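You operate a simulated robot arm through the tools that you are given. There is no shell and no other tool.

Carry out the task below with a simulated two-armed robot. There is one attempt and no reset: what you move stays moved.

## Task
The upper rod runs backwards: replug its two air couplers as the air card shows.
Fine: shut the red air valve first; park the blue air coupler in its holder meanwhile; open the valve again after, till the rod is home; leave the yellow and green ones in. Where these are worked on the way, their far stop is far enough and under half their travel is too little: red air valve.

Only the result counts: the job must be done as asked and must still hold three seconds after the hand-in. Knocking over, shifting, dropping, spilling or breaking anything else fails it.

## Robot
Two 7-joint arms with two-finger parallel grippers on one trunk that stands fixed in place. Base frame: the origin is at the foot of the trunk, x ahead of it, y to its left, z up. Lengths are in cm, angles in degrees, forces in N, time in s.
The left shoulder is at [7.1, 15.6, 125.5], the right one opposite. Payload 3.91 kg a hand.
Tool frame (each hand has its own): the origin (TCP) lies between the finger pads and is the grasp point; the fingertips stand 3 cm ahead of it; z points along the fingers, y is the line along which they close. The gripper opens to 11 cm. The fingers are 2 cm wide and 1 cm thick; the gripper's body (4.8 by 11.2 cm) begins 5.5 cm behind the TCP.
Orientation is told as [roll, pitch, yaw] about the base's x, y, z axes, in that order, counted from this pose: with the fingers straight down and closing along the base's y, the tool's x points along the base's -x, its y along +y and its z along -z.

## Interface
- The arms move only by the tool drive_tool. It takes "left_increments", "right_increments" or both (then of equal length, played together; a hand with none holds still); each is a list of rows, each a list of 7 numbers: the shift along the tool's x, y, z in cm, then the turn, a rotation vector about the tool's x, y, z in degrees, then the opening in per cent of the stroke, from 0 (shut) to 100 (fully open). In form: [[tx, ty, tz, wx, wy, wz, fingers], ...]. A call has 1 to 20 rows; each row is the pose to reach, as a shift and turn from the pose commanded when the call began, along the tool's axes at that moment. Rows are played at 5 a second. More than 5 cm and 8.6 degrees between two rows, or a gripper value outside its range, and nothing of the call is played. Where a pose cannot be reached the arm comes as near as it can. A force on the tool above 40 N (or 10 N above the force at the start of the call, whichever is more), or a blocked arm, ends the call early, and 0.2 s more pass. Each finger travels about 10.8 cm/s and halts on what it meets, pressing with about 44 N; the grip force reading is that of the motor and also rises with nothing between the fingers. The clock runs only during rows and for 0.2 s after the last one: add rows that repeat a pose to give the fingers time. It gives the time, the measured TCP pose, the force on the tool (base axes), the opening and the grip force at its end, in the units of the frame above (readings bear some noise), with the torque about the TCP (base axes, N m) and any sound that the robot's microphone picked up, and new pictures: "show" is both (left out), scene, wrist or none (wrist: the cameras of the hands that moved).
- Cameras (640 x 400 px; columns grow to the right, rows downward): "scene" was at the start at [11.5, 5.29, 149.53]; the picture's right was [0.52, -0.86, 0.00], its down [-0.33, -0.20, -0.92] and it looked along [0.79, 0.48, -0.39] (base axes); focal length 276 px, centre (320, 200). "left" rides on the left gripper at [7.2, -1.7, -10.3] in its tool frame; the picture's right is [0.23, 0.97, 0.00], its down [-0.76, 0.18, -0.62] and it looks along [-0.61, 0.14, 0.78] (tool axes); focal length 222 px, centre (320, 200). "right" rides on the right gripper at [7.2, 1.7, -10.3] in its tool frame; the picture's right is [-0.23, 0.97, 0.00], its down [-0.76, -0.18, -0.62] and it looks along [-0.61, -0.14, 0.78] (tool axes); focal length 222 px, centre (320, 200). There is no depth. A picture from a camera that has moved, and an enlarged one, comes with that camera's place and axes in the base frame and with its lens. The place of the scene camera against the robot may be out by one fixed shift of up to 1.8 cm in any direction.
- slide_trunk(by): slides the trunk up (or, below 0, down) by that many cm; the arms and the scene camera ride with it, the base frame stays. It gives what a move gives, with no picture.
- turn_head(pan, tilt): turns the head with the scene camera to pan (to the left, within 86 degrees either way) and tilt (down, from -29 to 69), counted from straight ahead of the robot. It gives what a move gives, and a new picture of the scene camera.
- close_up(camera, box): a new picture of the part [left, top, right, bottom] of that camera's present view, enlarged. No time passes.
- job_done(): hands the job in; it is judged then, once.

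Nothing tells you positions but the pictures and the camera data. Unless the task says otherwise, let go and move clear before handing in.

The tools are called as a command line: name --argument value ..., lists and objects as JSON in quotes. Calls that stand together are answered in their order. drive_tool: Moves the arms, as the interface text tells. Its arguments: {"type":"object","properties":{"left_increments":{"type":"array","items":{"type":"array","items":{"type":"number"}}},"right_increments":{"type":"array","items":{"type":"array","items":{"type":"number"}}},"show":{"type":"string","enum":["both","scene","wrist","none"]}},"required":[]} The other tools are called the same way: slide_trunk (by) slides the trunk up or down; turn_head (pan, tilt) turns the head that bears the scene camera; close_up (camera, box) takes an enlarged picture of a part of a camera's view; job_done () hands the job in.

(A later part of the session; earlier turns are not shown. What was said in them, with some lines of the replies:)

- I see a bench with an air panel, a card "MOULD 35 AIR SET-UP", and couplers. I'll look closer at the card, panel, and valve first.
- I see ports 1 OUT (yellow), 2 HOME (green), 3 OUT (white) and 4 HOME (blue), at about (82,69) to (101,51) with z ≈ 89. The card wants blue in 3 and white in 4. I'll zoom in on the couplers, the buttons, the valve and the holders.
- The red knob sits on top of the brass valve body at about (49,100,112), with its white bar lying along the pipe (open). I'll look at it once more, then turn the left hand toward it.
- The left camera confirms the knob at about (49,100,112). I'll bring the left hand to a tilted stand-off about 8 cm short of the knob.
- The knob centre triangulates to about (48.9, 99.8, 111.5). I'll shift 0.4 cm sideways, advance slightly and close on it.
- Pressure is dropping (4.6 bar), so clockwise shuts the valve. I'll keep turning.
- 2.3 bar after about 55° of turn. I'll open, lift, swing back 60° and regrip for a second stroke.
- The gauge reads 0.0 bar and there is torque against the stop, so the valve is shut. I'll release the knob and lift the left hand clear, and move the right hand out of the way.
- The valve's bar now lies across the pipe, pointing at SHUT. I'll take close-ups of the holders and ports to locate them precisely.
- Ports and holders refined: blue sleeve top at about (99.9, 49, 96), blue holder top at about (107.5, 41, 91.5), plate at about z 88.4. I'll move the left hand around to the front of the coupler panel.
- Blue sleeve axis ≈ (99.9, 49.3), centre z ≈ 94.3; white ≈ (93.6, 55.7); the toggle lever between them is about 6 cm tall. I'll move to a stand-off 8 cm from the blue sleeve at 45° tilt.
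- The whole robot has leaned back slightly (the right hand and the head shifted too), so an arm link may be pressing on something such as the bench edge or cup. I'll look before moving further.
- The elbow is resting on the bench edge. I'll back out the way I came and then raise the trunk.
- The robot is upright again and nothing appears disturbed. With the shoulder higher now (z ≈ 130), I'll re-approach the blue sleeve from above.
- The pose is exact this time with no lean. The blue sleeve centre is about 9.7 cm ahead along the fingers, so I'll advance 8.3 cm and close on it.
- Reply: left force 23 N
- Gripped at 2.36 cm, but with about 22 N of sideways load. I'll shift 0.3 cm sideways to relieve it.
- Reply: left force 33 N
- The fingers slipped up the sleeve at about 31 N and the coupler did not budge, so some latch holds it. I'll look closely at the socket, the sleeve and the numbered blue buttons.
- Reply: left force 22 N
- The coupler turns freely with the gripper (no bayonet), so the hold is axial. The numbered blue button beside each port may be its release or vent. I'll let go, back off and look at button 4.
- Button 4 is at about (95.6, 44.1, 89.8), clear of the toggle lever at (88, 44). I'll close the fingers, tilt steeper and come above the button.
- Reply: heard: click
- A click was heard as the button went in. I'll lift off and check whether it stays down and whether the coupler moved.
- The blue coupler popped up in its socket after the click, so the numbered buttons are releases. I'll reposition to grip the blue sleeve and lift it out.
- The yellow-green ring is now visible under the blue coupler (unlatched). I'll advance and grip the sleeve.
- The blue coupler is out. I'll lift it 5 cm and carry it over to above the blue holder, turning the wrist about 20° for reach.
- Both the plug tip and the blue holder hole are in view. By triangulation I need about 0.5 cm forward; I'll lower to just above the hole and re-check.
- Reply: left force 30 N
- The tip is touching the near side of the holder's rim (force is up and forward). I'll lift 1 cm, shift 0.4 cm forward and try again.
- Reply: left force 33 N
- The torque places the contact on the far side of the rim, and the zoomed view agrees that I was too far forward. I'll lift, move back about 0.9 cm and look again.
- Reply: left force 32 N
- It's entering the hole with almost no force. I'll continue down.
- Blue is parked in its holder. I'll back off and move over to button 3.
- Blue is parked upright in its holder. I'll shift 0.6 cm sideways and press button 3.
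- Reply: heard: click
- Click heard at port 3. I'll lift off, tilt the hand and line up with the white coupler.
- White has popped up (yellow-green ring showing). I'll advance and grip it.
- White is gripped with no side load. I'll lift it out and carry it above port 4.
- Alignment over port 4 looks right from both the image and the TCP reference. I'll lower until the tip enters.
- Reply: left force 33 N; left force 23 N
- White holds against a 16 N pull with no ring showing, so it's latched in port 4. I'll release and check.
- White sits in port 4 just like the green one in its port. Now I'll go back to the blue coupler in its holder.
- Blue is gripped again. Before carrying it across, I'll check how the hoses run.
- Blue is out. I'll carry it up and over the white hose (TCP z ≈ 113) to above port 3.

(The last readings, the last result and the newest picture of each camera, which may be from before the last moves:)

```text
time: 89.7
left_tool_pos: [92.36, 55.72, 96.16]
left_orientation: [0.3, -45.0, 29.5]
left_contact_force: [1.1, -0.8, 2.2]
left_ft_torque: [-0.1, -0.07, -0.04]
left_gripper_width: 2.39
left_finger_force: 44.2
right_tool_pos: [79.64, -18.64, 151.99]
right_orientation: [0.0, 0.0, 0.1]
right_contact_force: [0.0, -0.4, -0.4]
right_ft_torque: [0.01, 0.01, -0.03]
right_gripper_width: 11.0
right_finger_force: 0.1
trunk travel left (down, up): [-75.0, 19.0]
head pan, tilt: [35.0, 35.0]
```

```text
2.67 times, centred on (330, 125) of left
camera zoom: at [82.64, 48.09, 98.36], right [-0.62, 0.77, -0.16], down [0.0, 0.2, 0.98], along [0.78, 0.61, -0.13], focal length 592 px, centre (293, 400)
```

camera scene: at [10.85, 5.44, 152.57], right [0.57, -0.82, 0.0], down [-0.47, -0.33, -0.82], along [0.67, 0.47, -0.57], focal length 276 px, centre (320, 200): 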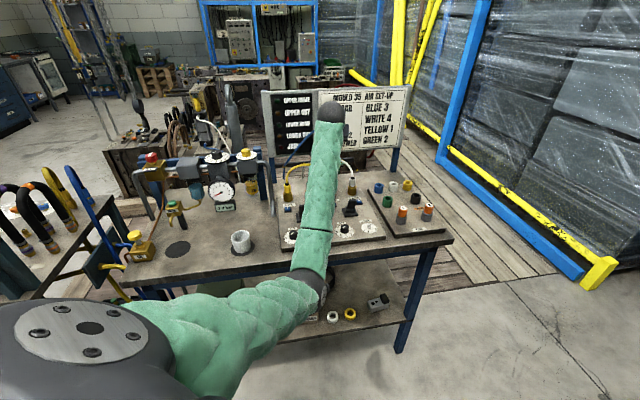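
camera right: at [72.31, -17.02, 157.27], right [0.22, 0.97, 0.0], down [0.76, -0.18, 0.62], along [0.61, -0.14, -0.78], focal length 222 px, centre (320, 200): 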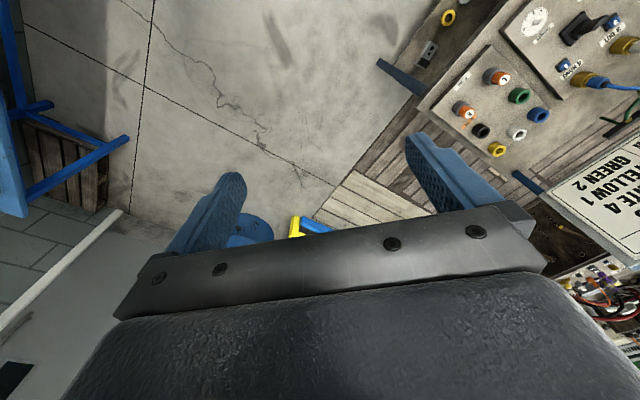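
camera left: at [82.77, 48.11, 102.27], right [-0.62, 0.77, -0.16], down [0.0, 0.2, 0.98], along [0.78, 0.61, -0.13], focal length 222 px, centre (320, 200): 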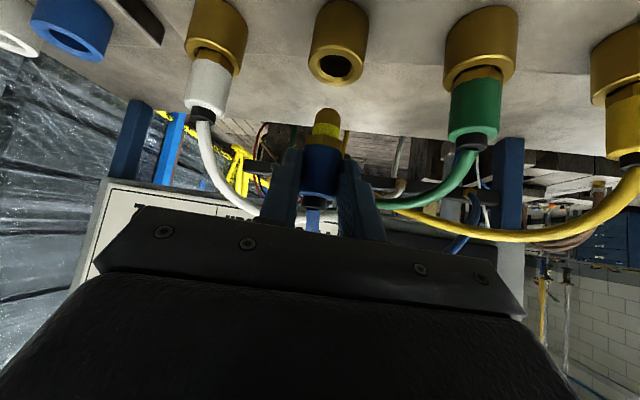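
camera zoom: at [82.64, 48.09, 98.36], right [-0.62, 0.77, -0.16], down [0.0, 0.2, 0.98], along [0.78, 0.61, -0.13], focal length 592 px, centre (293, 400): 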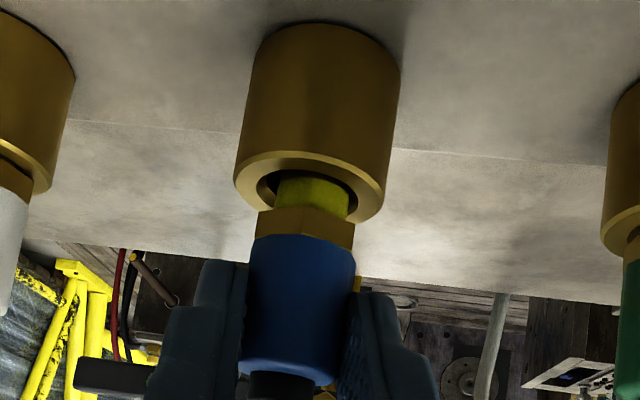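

Blue is engaged at its popped-up height in port 3. Now I'll push it down to latch it.

drive_tool --left_increments '[[0.2, 0, 0.2, 0, 0, 0, 0], [0.4, 0, 0.4, 0, 0, 0, 0], [0.6, 0, 0.6, 0, 0, 0, 0], [0.8, 0, 0.8, 0, 0, 0, 0], [0.95, 0, 0.95, 0, 0, 0, 0]]' --show "none"

close_up --camera "left" --box '[250, 50, 410, 200]'

```text
time: 90.9
left_tool_pos: [92.37, 55.65, 95.44]
left_orientation: [0.2, -45.3, 29.5]
left_contact_force: [3.7, -0.8, 31.9]
left_ft_torque: [0.29, -0.7, -0.07]
left_gripper_width: 2.45
left_finger_force: 43.5
right_tool_pos: [79.28, -18.88, 152.09]
right_orientation: [0.1, -0.1, 0.1]
right_contact_force: [0.0, 0.4, -0.4]
right_ft_torque: [-0.02, 0.02, -0.01]
right_gripper_width: 11.0
right_finger_force: 0.1
trunk travel left (down, up): [-75.0, 19.0]
head pan, tilt: [35.0, 35.0]
```

```text
2.67 times, centred on (330, 125) of left
camera zoom: at [82.54, 48.02, 97.5], right [-0.62, 0.77, -0.16], down [-0.01, 0.2, 0.98], along [0.78, 0.61, -0.12], focal length 592 px, centre (293, 400)
```

zoom: 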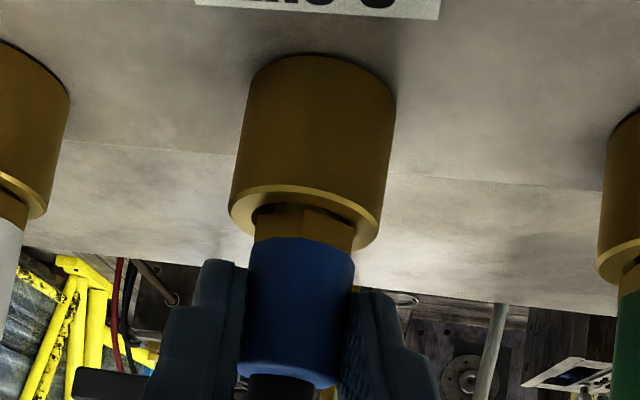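

drive_tool --left_increments '[[-0.3, 0, -0.3, 0, 0, 0, 0], [-0.6, 0, -0.6, 0, 0, 0, 0], [-0.8, 0, -0.8, 0, 0, 0, 0]]' --show "none"

close_up --camera "left" --box '[250, 50, 410, 200]'

```text
time: 91.7
left_tool_pos: [92.35, 55.68, 95.5]
left_orientation: [0.4, -44.4, 29.3]
left_contact_force: [-3.2, -2.9, -10.1]
left_ft_torque: [-0.27, 0.29, -0.02]
left_gripper_width: 2.39
left_finger_force: 44.3
right_tool_pos: [79.71, -18.68, 151.82]
right_orientation: [0.0, 0.2, 0.2]
right_contact_force: [0.4, 0.1, 0.5]
right_ft_torque: [0.02, 0.0, 0.02]
right_gripper_width: 11.01
right_finger_force: 0.0
trunk travel left (down, up): [-75.0, 19.0]
head pan, tilt: [35.0, 35.0]
```

```text
2.67 times, centred on (330, 125) of left
camera zoom: at [82.63, 48.07, 97.67], right [-0.62, 0.77, -0.15], down [0.01, 0.2, 0.98], along [0.78, 0.61, -0.13], focal length 592 px, centre (293, 400)
```

zoom: 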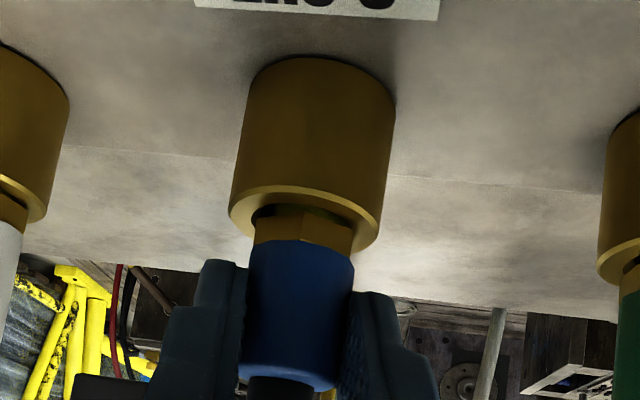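

drive_tool --left_increments '[[-0.12, 0, -0.12, 0, 0, 0, 0], [-0.22, 0, -0.22, 0, 0, 0, 0], [-0.22, 0, -0.22, 0, 0, 0, 0]]' --show "none"

close_up --camera "left" --box '[250, 50, 410, 200]'

```text
time: 92.5
left_tool_pos: [92.67, 55.85, 95.82]
left_orientation: [0.2, -44.6, 29.5]
left_contact_force: [-6.2, -3.9, -30.6]
left_ft_torque: [-0.36, 0.7, -0.07]
left_gripper_width: 2.42
left_finger_force: 44.2
right_tool_pos: [79.89, -18.54, 151.89]
right_orientation: [-0.2, 0.1, 0.1]
right_contact_force: [-0.3, -0.5, 0.5]
right_ft_torque: [-0.02, 0.03, -0.01]
right_gripper_width: 11.0
right_finger_force: 0.1
trunk travel left (down, up): [-75.0, 19.0]
head pan, tilt: [35.0, 35.0]
```

```text
2.67 times, centred on (330, 125) of left
camera zoom: at [82.84, 48.17, 98.06], right [-0.62, 0.77, -0.16], down [0.0, 0.2, 0.98], along [0.78, 0.61, -0.13], focal length 592 px, centre (293, 400)
```

zoom: 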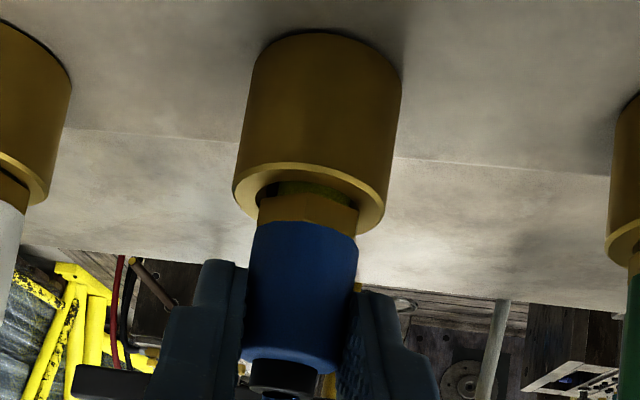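

Blue holds at 30 N, so it's latched in port 3. I'll seat it lightly, release and back off to look.

drive_tool --left_increments '[[0.3, 0, 0.3, 0, 0, 0, 0], [0.6, 0, 0.6, 0, 0, 0, 0], [0.8, 0, 0.8, 0, 0, 0, 0], [0.55, 0, 0.55, 0, 0, 0, 0], [0.55, 0, 0.55, 0, 0, 0, 20], [0.55, 0, 0.55, 0, 0, 0, 45], [0.5, 0, 0.4, 0, 0, 0, 45], [0.3, 0, -2.6, 0, 0, 0, 45], [0.3, 0, -5.6, 0, 0, 0, 45], [0.3, 0, -9, 0, 0, 0, 45]]' --show "both"

close_up --camera "left" --box '[180, 20, 500, 200]'

close_up --camera "scene" --box '[240, 110, 440, 235]'

```text
time: 94.7
left_tool_pos: [86.76, 52.39, 102.41]
left_orientation: [0.3, -44.7, 29.5]
left_contact_force: [-0.8, -0.7, 0.1]
left_ft_torque: [-0.02, -0.01, 0.0]
left_gripper_width: 4.95
left_finger_force: 0.1
right_tool_pos: [79.52, -18.74, 151.95]
right_orientation: [0.0, 0.0, 0.1]
right_contact_force: [-0.2, 0.5, -0.3]
right_ft_torque: [0.02, -0.01, -0.01]
right_gripper_width: 10.98
right_finger_force: 0.1
trunk travel left (down, up): [-75.0, 19.0]
head pan, tilt: [35.0, 35.0]
camera scene: at [10.73, 5.48, 152.57], right [0.57, -0.82, 0.0], down [-0.47, -0.33, -0.82], along [0.67, 0.47, -0.57], focal length 276 px, centre (320, 200)
camera left: at [76.94, 44.74, 104.62], right [-0.62, 0.77, -0.16], down [0.0, 0.2, 0.98], along [0.78, 0.61, -0.13], focal length 222 px, centre (320, 200)
```

scene: 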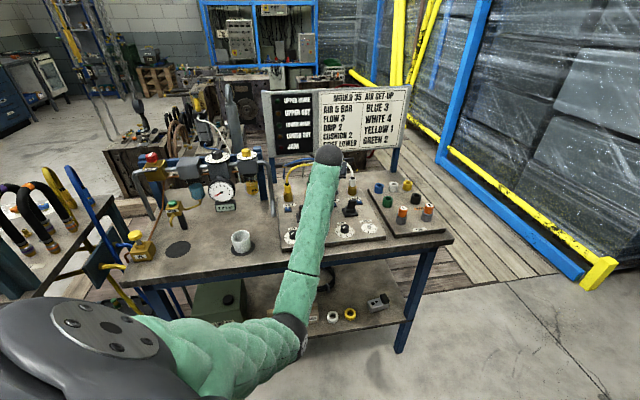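
left: 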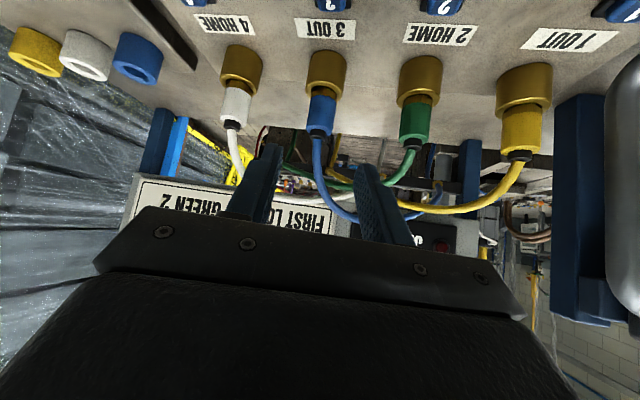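

```text
2.00 times, centred on (340, 110) of left
camera zoom: at [76.94, 44.74, 104.62], right [-0.62, 0.77, -0.16], down [0.0, 0.2, 0.98], along [0.78, 0.61, -0.13], focal length 444 px, centre (280, 380)
```

zoom: 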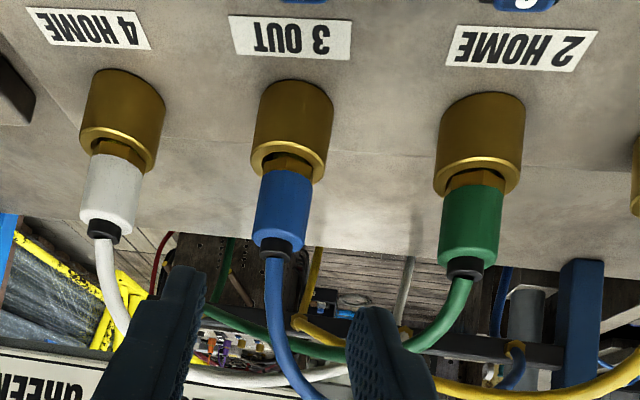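

```text
3.20 times, centred on (340, 172) of scene
camera zoom: at [10.73, 5.48, 152.57], right [0.57, -0.82, 0.0], down [-0.47, -0.33, -0.82], along [0.67, 0.47, -0.57], focal length 883 px, centre (256, 288)
```

zoom: 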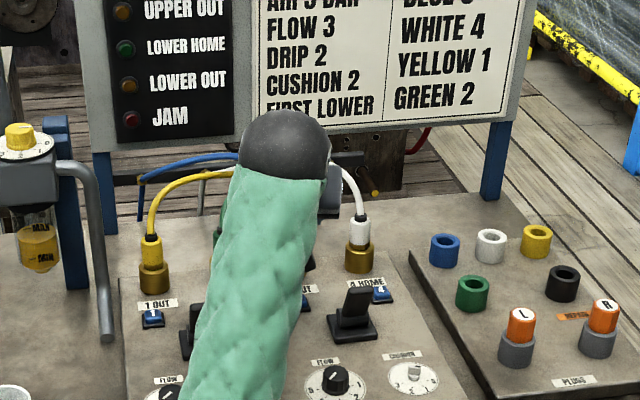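

All four couplers are seated (yellow 1, green 2, blue 3, white 4), with no rings showing. Now I'll go back to the red valve, lifting straight up first.

drive_tool --left_increments '[[-3.1, 0, -3.13, 0, 0, 0, 50], [-6.2, 0, -6.26, 0, 0, 0, 60], [-9.3, 0, -9.39, 0, 0, 0, 65], [-12.4, 0, -12.52, 0, 0, 0, 65], [-15.47, 0, -15.64, 0, 0, 0, 65]]' --show "none"

drive_tool --left_increments '[[0.55, 4.28, -0.54, 0.13, 0, 0.13, 65], [1.09, 8.57, -1.08, 0.25, 0, 0.25, 65], [1.64, 12.85, -1.62, 0.38, 0, 0.38, 65], [2.19, 17.13, -2.16, 0.5, 0, 0.5, 65], [2.74, 21.41, -2.7, 0.63, 0, 0.63, 65], [3.28, 25.7, -3.24, 0.76, 0, 0.76, 65], [3.83, 29.98, -3.79, 0.88, -0.1, 0.88, 65], [4.38, 34.26, -4.33, 1.01, -0.15, 1.01, 65]]' --show "scene"

```text
time: 95.9
left_tool_pos: [86.91, 52.44, 124.38]
left_orientation: [0.2, -44.8, 29.4]
left_contact_force: [1.0, -0.4, -0.3]
left_ft_torque: [0.01, 0.06, 0.01]
left_gripper_width: 7.15
left_finger_force: 0.0
right_tool_pos: [79.68, -18.77, 151.87]
right_orientation: [0.1, 0.0, 0.1]
right_contact_force: [-0.5, -0.5, 1.5]
right_ft_torque: [0.0, 0.01, 0.0]
right_gripper_width: 11.02
right_finger_force: 0.0
trunk travel left (down, up): [-75.0, 19.0]
head pan, tilt: [35.0, 35.0]
```

```text
time: 97.7
left_tool_pos: [64.32, 79.24, 124.39]
left_orientation: [0.3, -44.9, 28.0]
left_contact_force: [0.4, 0.6, 0.0]
left_ft_torque: [0.01, 0.01, -0.01]
left_gripper_width: 7.17
left_finger_force: 0.1
right_tool_pos: [79.45, -18.68, 152.03]
right_orientation: [0.1, -0.1, 0.0]
right_contact_force: [0.8, 0.5, -0.6]
right_ft_torque: [-0.03, 0.0, 0.01]
right_gripper_width: 11.01
right_finger_force: 0.0
trunk travel left (down, up): [-75.0, 19.0]
head pan, tilt: [35.0, 35.0]
camera scene: at [10.68, 5.65, 152.58], right [0.57, -0.82, 0.0], down [-0.47, -0.33, -0.82], along [0.67, 0.47, -0.57], focal length 276 px, centre (320, 200)
```

scene: 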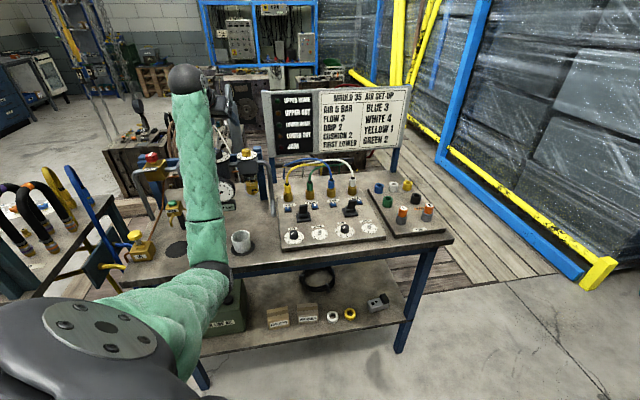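

drive_tool --left_increments '[[0.53, 4.24, -0.67, 0.1, 0, 0.1, 65], [1.07, 8.47, -1.35, 0.2, 0, 0.2, 65], [1.6, 12.7, -2.02, 0.4, 0, 0.4, 65], [2.14, 16.94, -2.69, 0.5, 0, 0.5, 65], [2.67, 21.17, -3.37, 0.6, 0, 0.6, 65], [3.21, 25.41, -4.04, 0.7, -0.1, 0.7, 65], [3.21, 25.41, -4.04, 0.7, -0.1, 0.7, 65]]' --show "both"

close_up --camera "left" --box '[200, 0, 440, 160]'

```text
time: 99.3
left_tool_pos: [47.84, 99.23, 125.08]
left_orientation: [0.2, -45.2, 27.2]
left_contact_force: [-0.1, 0.4, -0.2]
left_ft_torque: [-0.02, 0.04, -0.02]
left_gripper_width: 7.15
left_finger_force: 0.1
right_tool_pos: [79.58, -18.62, 151.93]
right_orientation: [0.0, 0.1, 0.2]
right_contact_force: [0.4, -0.1, 0.3]
right_ft_torque: [0.0, 0.01, 0.02]
right_gripper_width: 11.0
right_finger_force: 0.0
trunk travel left (down, up): [-75.0, 19.0]
head pan, tilt: [35.0, 35.0]
camera scene: at [10.84, 5.51, 152.57], right [0.57, -0.82, 0.0], down [-0.47, -0.33, -0.82], along [0.67, 0.47, -0.57], focal length 276 px, centre (320, 200)
camera left: at [37.77, 91.96, 127.3], right [-0.59, 0.79, -0.16], down [0.01, 0.2, 0.98], along [0.81, 0.58, -0.12], focal length 222 px, centre (320, 200)
```

scene: 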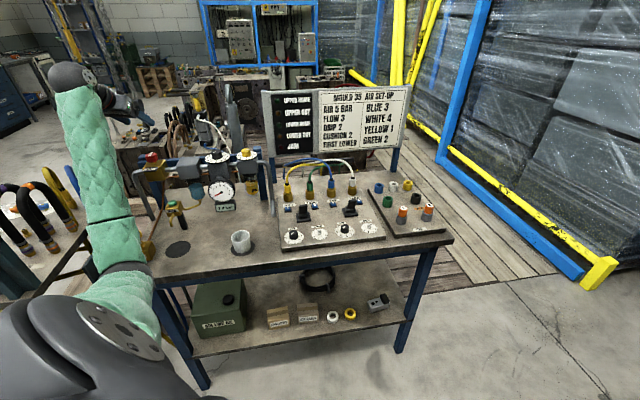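
left: 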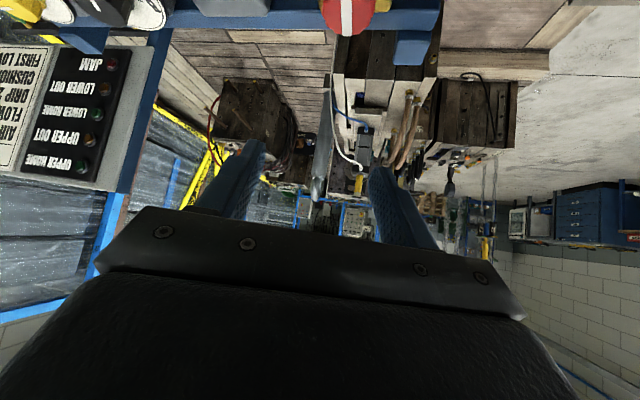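

```text
2.50 times, centred on (320, 80) of left
camera zoom: at [37.77, 91.96, 127.3], right [-0.59, 0.79, -0.16], down [0.01, 0.2, 0.98], along [0.81, 0.58, -0.12], focal length 555 px, centre (320, 500)
```

zoom: 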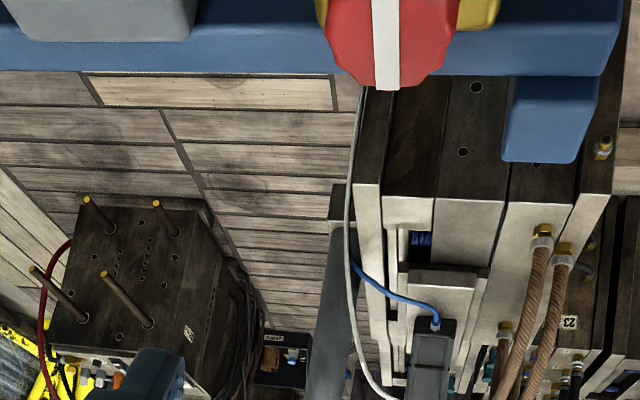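

drive_tool --left_increments '[[2.2, 0, 2.19, 0, 0, 0, 65], [4.4, 0, 4.37, 0, 0, 0, 65], [6.6, 0, 6.56, 0, 0, 0, 65], [8.0, 0, 7.95, 0, 0, 0, 65], [8.8, 0, 8.74, 0, 0, 0, 65], [8.8, 0, 8.74, 0, 0, 0, 50], [8.8, 0, 8.74, 0, 0, 0, 20], [8.8, 0, 8.74, 0, 0, 0, 20], [8.8, 0, 8.74, 0, 0, 0, 20]]' --show "wrist"

close_up --camera "left" --box '[200, 20, 440, 220]'

```text
time: 101.3
left_tool_pos: [47.77, 99.27, 112.86]
left_orientation: [0.2, -45.1, 27.1]
left_contact_force: [-1.2, 3.8, -0.1]
left_ft_torque: [0.37, -0.56, 0.04]
left_gripper_width: 3.45
left_finger_force: 45.4
right_tool_pos: [79.57, -18.55, 151.98]
right_orientation: [0.0, 0.0, 0.0]
right_contact_force: [0.0, -0.2, 0.9]
right_ft_torque: [-0.05, 0.03, -0.01]
right_gripper_width: 11.01
right_finger_force: 0.1
trunk travel left (down, up): [-75.0, 19.0]
head pan, tilt: [35.0, 35.0]
camera left: at [37.7, 91.96, 114.92], right [-0.59, 0.79, -0.16], down [0.01, 0.2, 0.98], along [0.81, 0.58, -0.12], focal length 222 px, centre (320, 200)
```

left: 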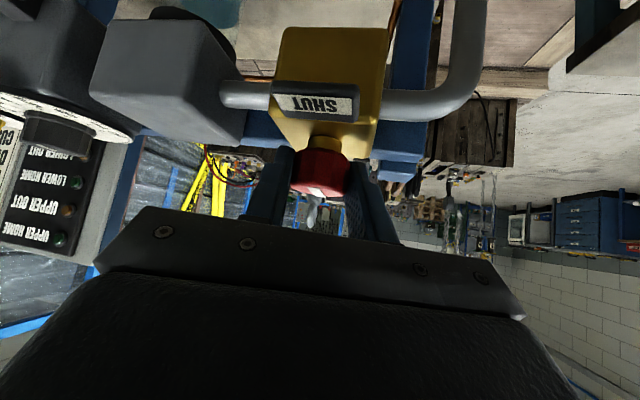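

```text
2.00 times, centred on (320, 120) of left
camera zoom: at [37.7, 91.96, 114.92], right [-0.59, 0.79, -0.16], down [0.01, 0.2, 0.98], along [0.81, 0.58, -0.12], focal length 444 px, centre (320, 360)
```

zoom: 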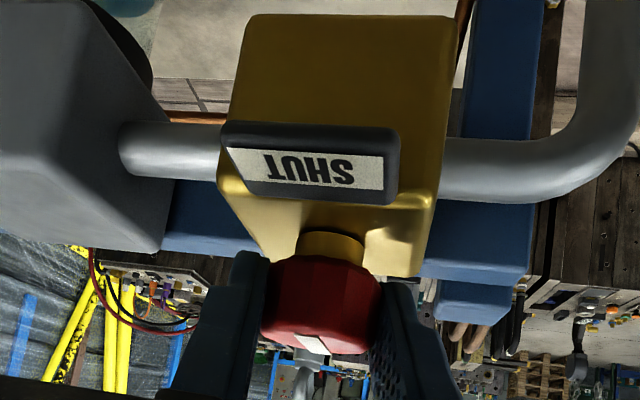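

The knob is gripped at the shut position. I'll turn it counter-clockwise to open the valve.

drive_tool --left_increments '[[-0.0072, -0.146, 0.0072, -5.66, 0, -5.66, 20], [-0.0287, -0.289, 0.0287, -11.31, 0, -11.31, 20], [-0.0642, -0.427, 0.0642, -16.97, 0, -16.97, 20], [-0.1128, -0.556, 0.1128, -22.63, 0, -22.63, 20], [-0.1737, -0.675, 0.1737, -28.28, 0, -28.28, 20]]' --show "none"

close_up --camera "left" --box '[200, 20, 440, 220]'

close_up --camera "scene" --box '[130, 80, 350, 220]'

```text
time: 102.5
left_tool_pos: [48.39, 98.63, 112.73]
left_orientation: [0.1, -45.2, 67.2]
left_contact_force: [2.9, 9.3, 8.9]
left_ft_torque: [-0.45, -0.07, 0.02]
left_gripper_width: 3.47
left_finger_force: 45.2
right_tool_pos: [79.67, -18.58, 151.8]
right_orientation: [0.0, 0.0, 0.1]
right_contact_force: [0.8, -0.2, 0.0]
right_ft_torque: [0.0, 0.04, -0.04]
right_gripper_width: 10.98
right_finger_force: 0.0
trunk travel left (down, up): [-75.0, 19.0]
head pan, tilt: [35.0, 35.0]
```

```text
2.00 times, centred on (320, 120) of left
camera zoom: at [45.3, 86.52, 114.89], right [-0.96, 0.23, -0.16], down [-0.13, 0.15, 0.98], along [0.25, 0.96, -0.12], focal length 444 px, centre (320, 360)
```

zoom: 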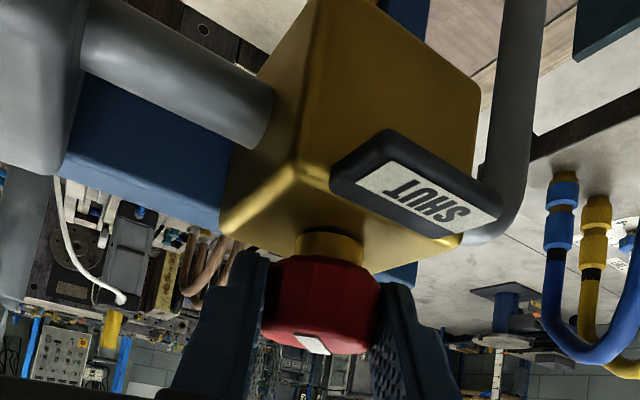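

```text
2.86 times, centred on (240, 150) of scene
camera zoom: at [10.82, 5.57, 152.57], right [0.57, -0.82, 0.0], down [-0.47, -0.33, -0.82], along [0.67, 0.47, -0.57], focal length 789 px, centre (549, 343)
```

zoom: 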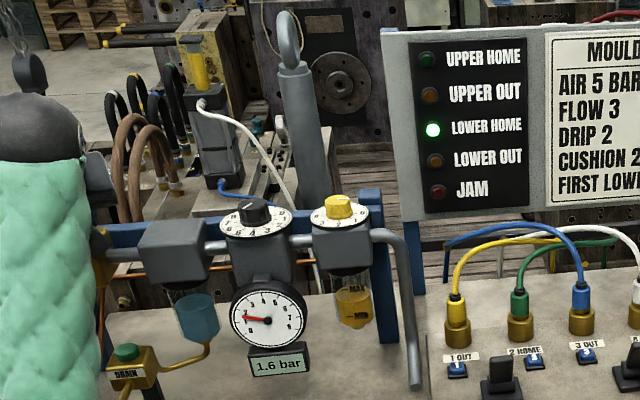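

Pressure is coming up (1.6 bar). I'll regrip for the second stroke.

drive_tool --left_increments '[[0, 0, 0, 0, 0, 0, 65], [0, 0, 0, 0, 0, 0, 65], [-1.06, 0, -1.06, 0, 0, 0, 65], [-2.12, 0, -2.12, 0, 0, 0, 65], [-2.126, 0.137, -2.114, 5.3, 0, 5.3, 65], [-2.145, 0.272, -2.095, 10.6, 0, 10.6, 65], [-2.177, 0.402, -2.064, 15.9, 0, 15.9, 65], [-2.22, 0.525, -2.02, 21.2, 0, 21.2, 65], [-2.273, 0.639, -1.967, 26.5, 0, 26.5, 65], [-2.337, 0.742, -1.903, 31.8, 0, 31.8, 65], [-2.41, 0.833, -1.83, 37.1, 0, 37.1, 65], [-2.491, 0.909, -1.749, 42.4, 0, 42.4, 65], [-1.43, 0.909, -0.69, 42.4, 0, 42.4, 65], [-0.371, 0.909, 0.371, 42.4, 0, 42.4, 65], [-0.371, 0.909, 0.371, 42.4, 0, 42.4, 45], [-0.371, 0.909, 0.371, 42.4, 0, 42.4, 20], [-0.371, 0.909, 0.371, 42.4, 0, 42.4, 20], [-0.371, 0.909, 0.371, 42.4, 0, 42.4, 20]]' --show "none"

close_up --camera "left" --box '[200, 20, 440, 220]'

close_up --camera "scene" --box '[130, 80, 350, 220]'

```text
time: 106.3
left_tool_pos: [47.65, 99.55, 112.84]
left_orientation: [0.3, -45.1, 7.2]
left_contact_force: [-1.1, 5.4, 1.4]
left_ft_torque: [0.12, 0.02, 0.03]
left_gripper_width: 3.43
left_finger_force: 44.6
right_tool_pos: [79.61, -18.57, 151.95]
right_orientation: [-0.1, 0.0, 0.0]
right_contact_force: [0.3, 0.3, 0.1]
right_ft_torque: [0.02, -0.02, -0.01]
right_gripper_width: 11.0
right_finger_force: 0.0
trunk travel left (down, up): [-75.0, 19.0]
head pan, tilt: [35.0, 35.0]
```

```text
2.00 times, centred on (320, 120) of left
camera zoom: at [35.71, 96.25, 114.91], right [-0.28, 0.95, -0.16], down [0.07, 0.19, 0.98], along [0.96, 0.27, -0.12], focal length 444 px, centre (320, 360)
```

zoom: 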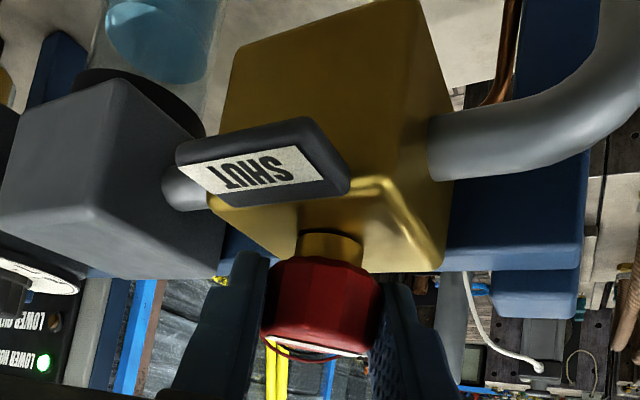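

```text
2.86 times, centred on (240, 150) of scene
camera zoom: at [10.76, 5.61, 152.57], right [0.57, -0.82, 0.0], down [-0.47, -0.33, -0.82], along [0.67, 0.47, -0.57], focal length 789 px, centre (549, 343)
```

zoom: 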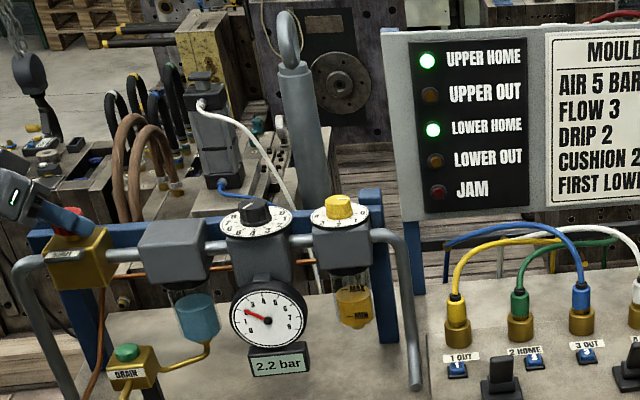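

The UPPER HOME lamp is already lit at 2.2 bar. I'll finish opening the valve to its stop so it is as it was.

drive_tool --left_increments '[[-0.0072, -0.146, 0.0072, -5.66, 0, -5.66, 20], [-0.0287, -0.289, 0.0287, -11.31, 0, -11.31, 20], [-0.0642, -0.427, 0.0642, -16.97, 0, -16.97, 20], [-0.1128, -0.556, 0.1128, -22.63, 0, -22.63, 20], [-0.1737, -0.675, 0.1737, -28.28, 0, -28.28, 20], [-0.2457, -0.78, 0.2457, -33.94, 0, -33.94, 20], [-0.2853, -0.827, 0.2853, -36.76, 0, -36.76, 20]]' --show "none"

close_up --camera "left" --box '[200, 20, 440, 220]'

close_up --camera "scene" --box '[130, 80, 350, 220]'

```text
time: 107.9
left_tool_pos: [48.11, 98.76, 112.75]
left_orientation: [0.1, -45.3, 59.3]
left_contact_force: [-2.6, 5.8, 6.4]
left_ft_torque: [0.14, 0.02, -0.71]
left_gripper_width: 3.44
left_finger_force: 45.3
right_tool_pos: [79.54, -18.66, 152.01]
right_orientation: [0.0, 0.1, 0.1]
right_contact_force: [0.1, 0.9, 0.8]
right_ft_torque: [0.0, 0.0, 0.0]
right_gripper_width: 11.0
right_finger_force: 0.0
trunk travel left (down, up): [-75.0, 19.0]
head pan, tilt: [35.0, 35.0]
```

```text
2.00 times, centred on (320, 120) of left
camera zoom: at [43.45, 87.09, 114.88], right [-0.92, 0.36, -0.16], down [-0.1, 0.17, 0.98], along [0.38, 0.92, -0.12], focal length 444 px, centre (320, 360)
```

zoom: 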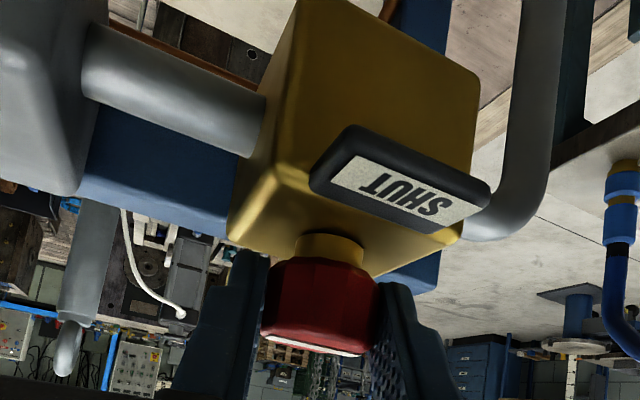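

```text
2.86 times, centred on (240, 150) of scene
camera zoom: at [10.72, 5.56, 152.57], right [0.57, -0.82, 0.0], down [-0.47, -0.33, -0.82], along [0.67, 0.47, -0.57], focal length 789 px, centre (549, 343)
```

zoom: 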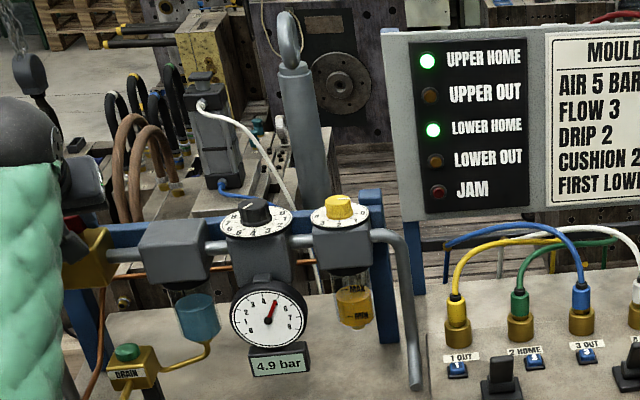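

The valve is at its open stop with 4.9 bar showing and UPPER HOME lit. I'll release and move clear.

drive_tool --left_increments '[[0, 0, 0, 0, 0, 0, 30], [0, 0, 0, 0, 0, 0, 65], [0, 0, 0, 0, 0, 0, 65], [-1.4, 0, -1.4, 0, 0, 0, 65], [-3.5, 0, -3.5, 0, 0, 0, 65], [-6.5, 0, -6.5, 0, 0, 0, 65], [-9.5, 0, -9.5, 0, 0, 0, 65], [-12.5, 0, -12.5, 0, 0, 0, 65], [-12.5, 0, -16, 0, 0, 0, 65], [-12.5, 0, -20, 0, 0, 0, 65]]' --show "both"

close_up --camera "scene" --box '[130, 80, 350, 220]'

close_up --camera "scene" --box '[250, 130, 450, 255]'

```text
time: 110.1
left_tool_pos: [45.71, 93.99, 135.6]
left_orientation: [0.1, -45.2, 59.2]
left_contact_force: [0.1, 0.5, -0.7]
left_ft_torque: [0.0, 0.01, 0.04]
left_gripper_width: 7.15
left_finger_force: 0.0
right_tool_pos: [79.47, -18.72, 152.06]
right_orientation: [0.0, 0.0, 0.0]
right_contact_force: [-0.1, 0.0, 0.5]
right_ft_torque: [0.03, 0.0, 0.0]
right_gripper_width: 11.0
right_finger_force: 0.0
trunk travel left (down, up): [-75.0, 19.0]
head pan, tilt: [35.0, 35.0]
camera scene: at [10.7, 5.47, 152.57], right [0.57, -0.82, 0.0], down [-0.47, -0.33, -0.82], along [0.67, 0.47, -0.57], focal length 276 px, centre (320, 200)
camera left: at [40.86, 82.39, 137.78], right [-0.92, 0.36, -0.16], down [-0.1, 0.17, 0.98], along [0.38, 0.92, -0.12], focal length 222 px, centre (320, 200)
```

scene: 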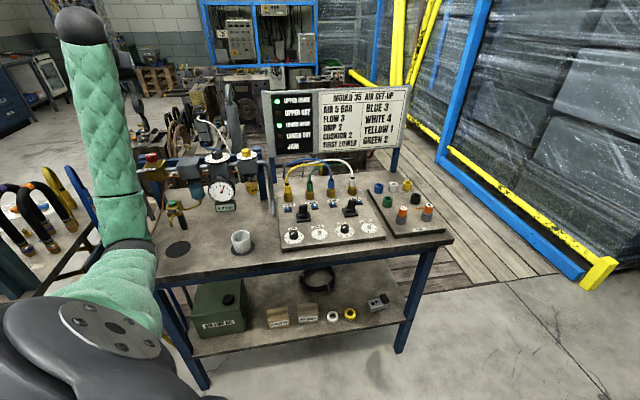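
left: 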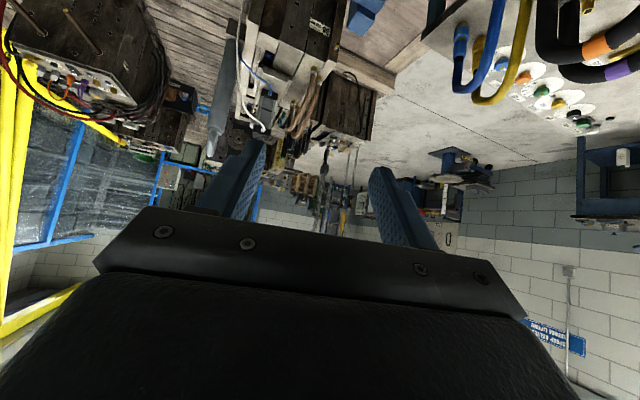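

```text
2.86 times, centred on (240, 150) of scene
camera zoom: at [10.7, 5.47, 152.57], right [0.57, -0.82, 0.0], down [-0.47, -0.33, -0.82], along [0.67, 0.47, -0.57], focal length 789 px, centre (549, 343)
```

zoom: 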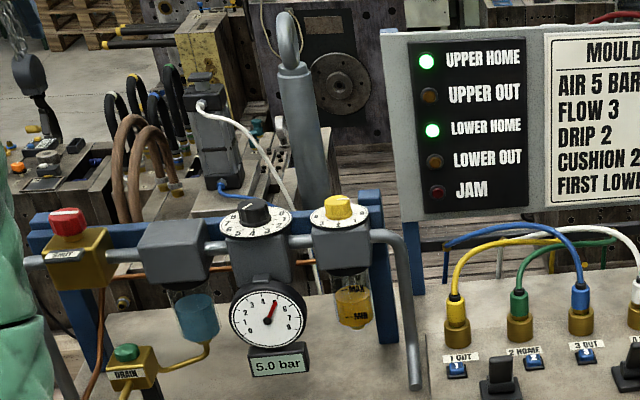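

```text
3.20 times, centred on (350, 192) of scene
camera zoom: at [10.7, 5.47, 152.57], right [0.57, -0.82, 0.0], down [-0.47, -0.33, -0.82], along [0.67, 0.47, -0.57], focal length 883 px, centre (224, 224)
```

zoom: 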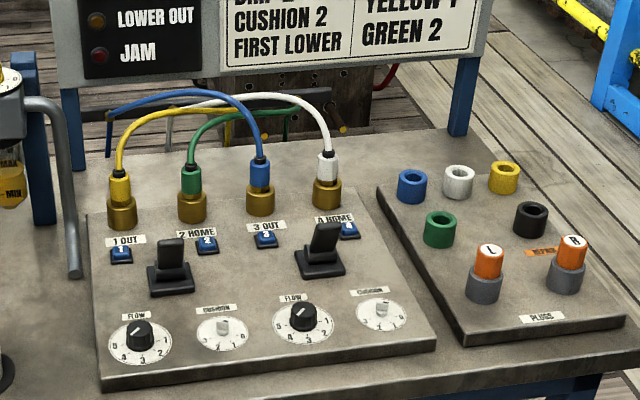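

The gauge shows 5.0 bar, UPPER HOME and LOWER HOME are lit, and blue is in port 3 with white in port 4. Yellow and green were left in, the valve is open and both hands are clear, so I'm handing in.

job_done

```text
The job is handed in.
```

The upper rod's two couplers are swapped as the card shows: blue is in port 3 and white is in port 4. The job is handed in.

- **Valve:** I turned the red valve to its shut stop first, and the gauge fell to 0.0 bar. Afterwards I turned it back to its open stop, and it now reads 5.0 bar.
- **Couplers:** The blue coupler waited in its blue holder while white moved to port 4. Each one is released by the numbered button beside its port. In the new ports both stayed latched when pulled (about 30 N on blue, 16 N on white). Yellow and green stayed in throughout.
- **Rod:** The UPPER HOME lamp came on as the air returned and was still lit at hand-in, alongside LOWER HOME.

On my first approach to the blue coupler the left elbow seemed to press on the bench edge, and the whole robot leaned back slightly. I backed out and raised the trunk. The cup and everything else on the bench looked undisturbed in later pictures.
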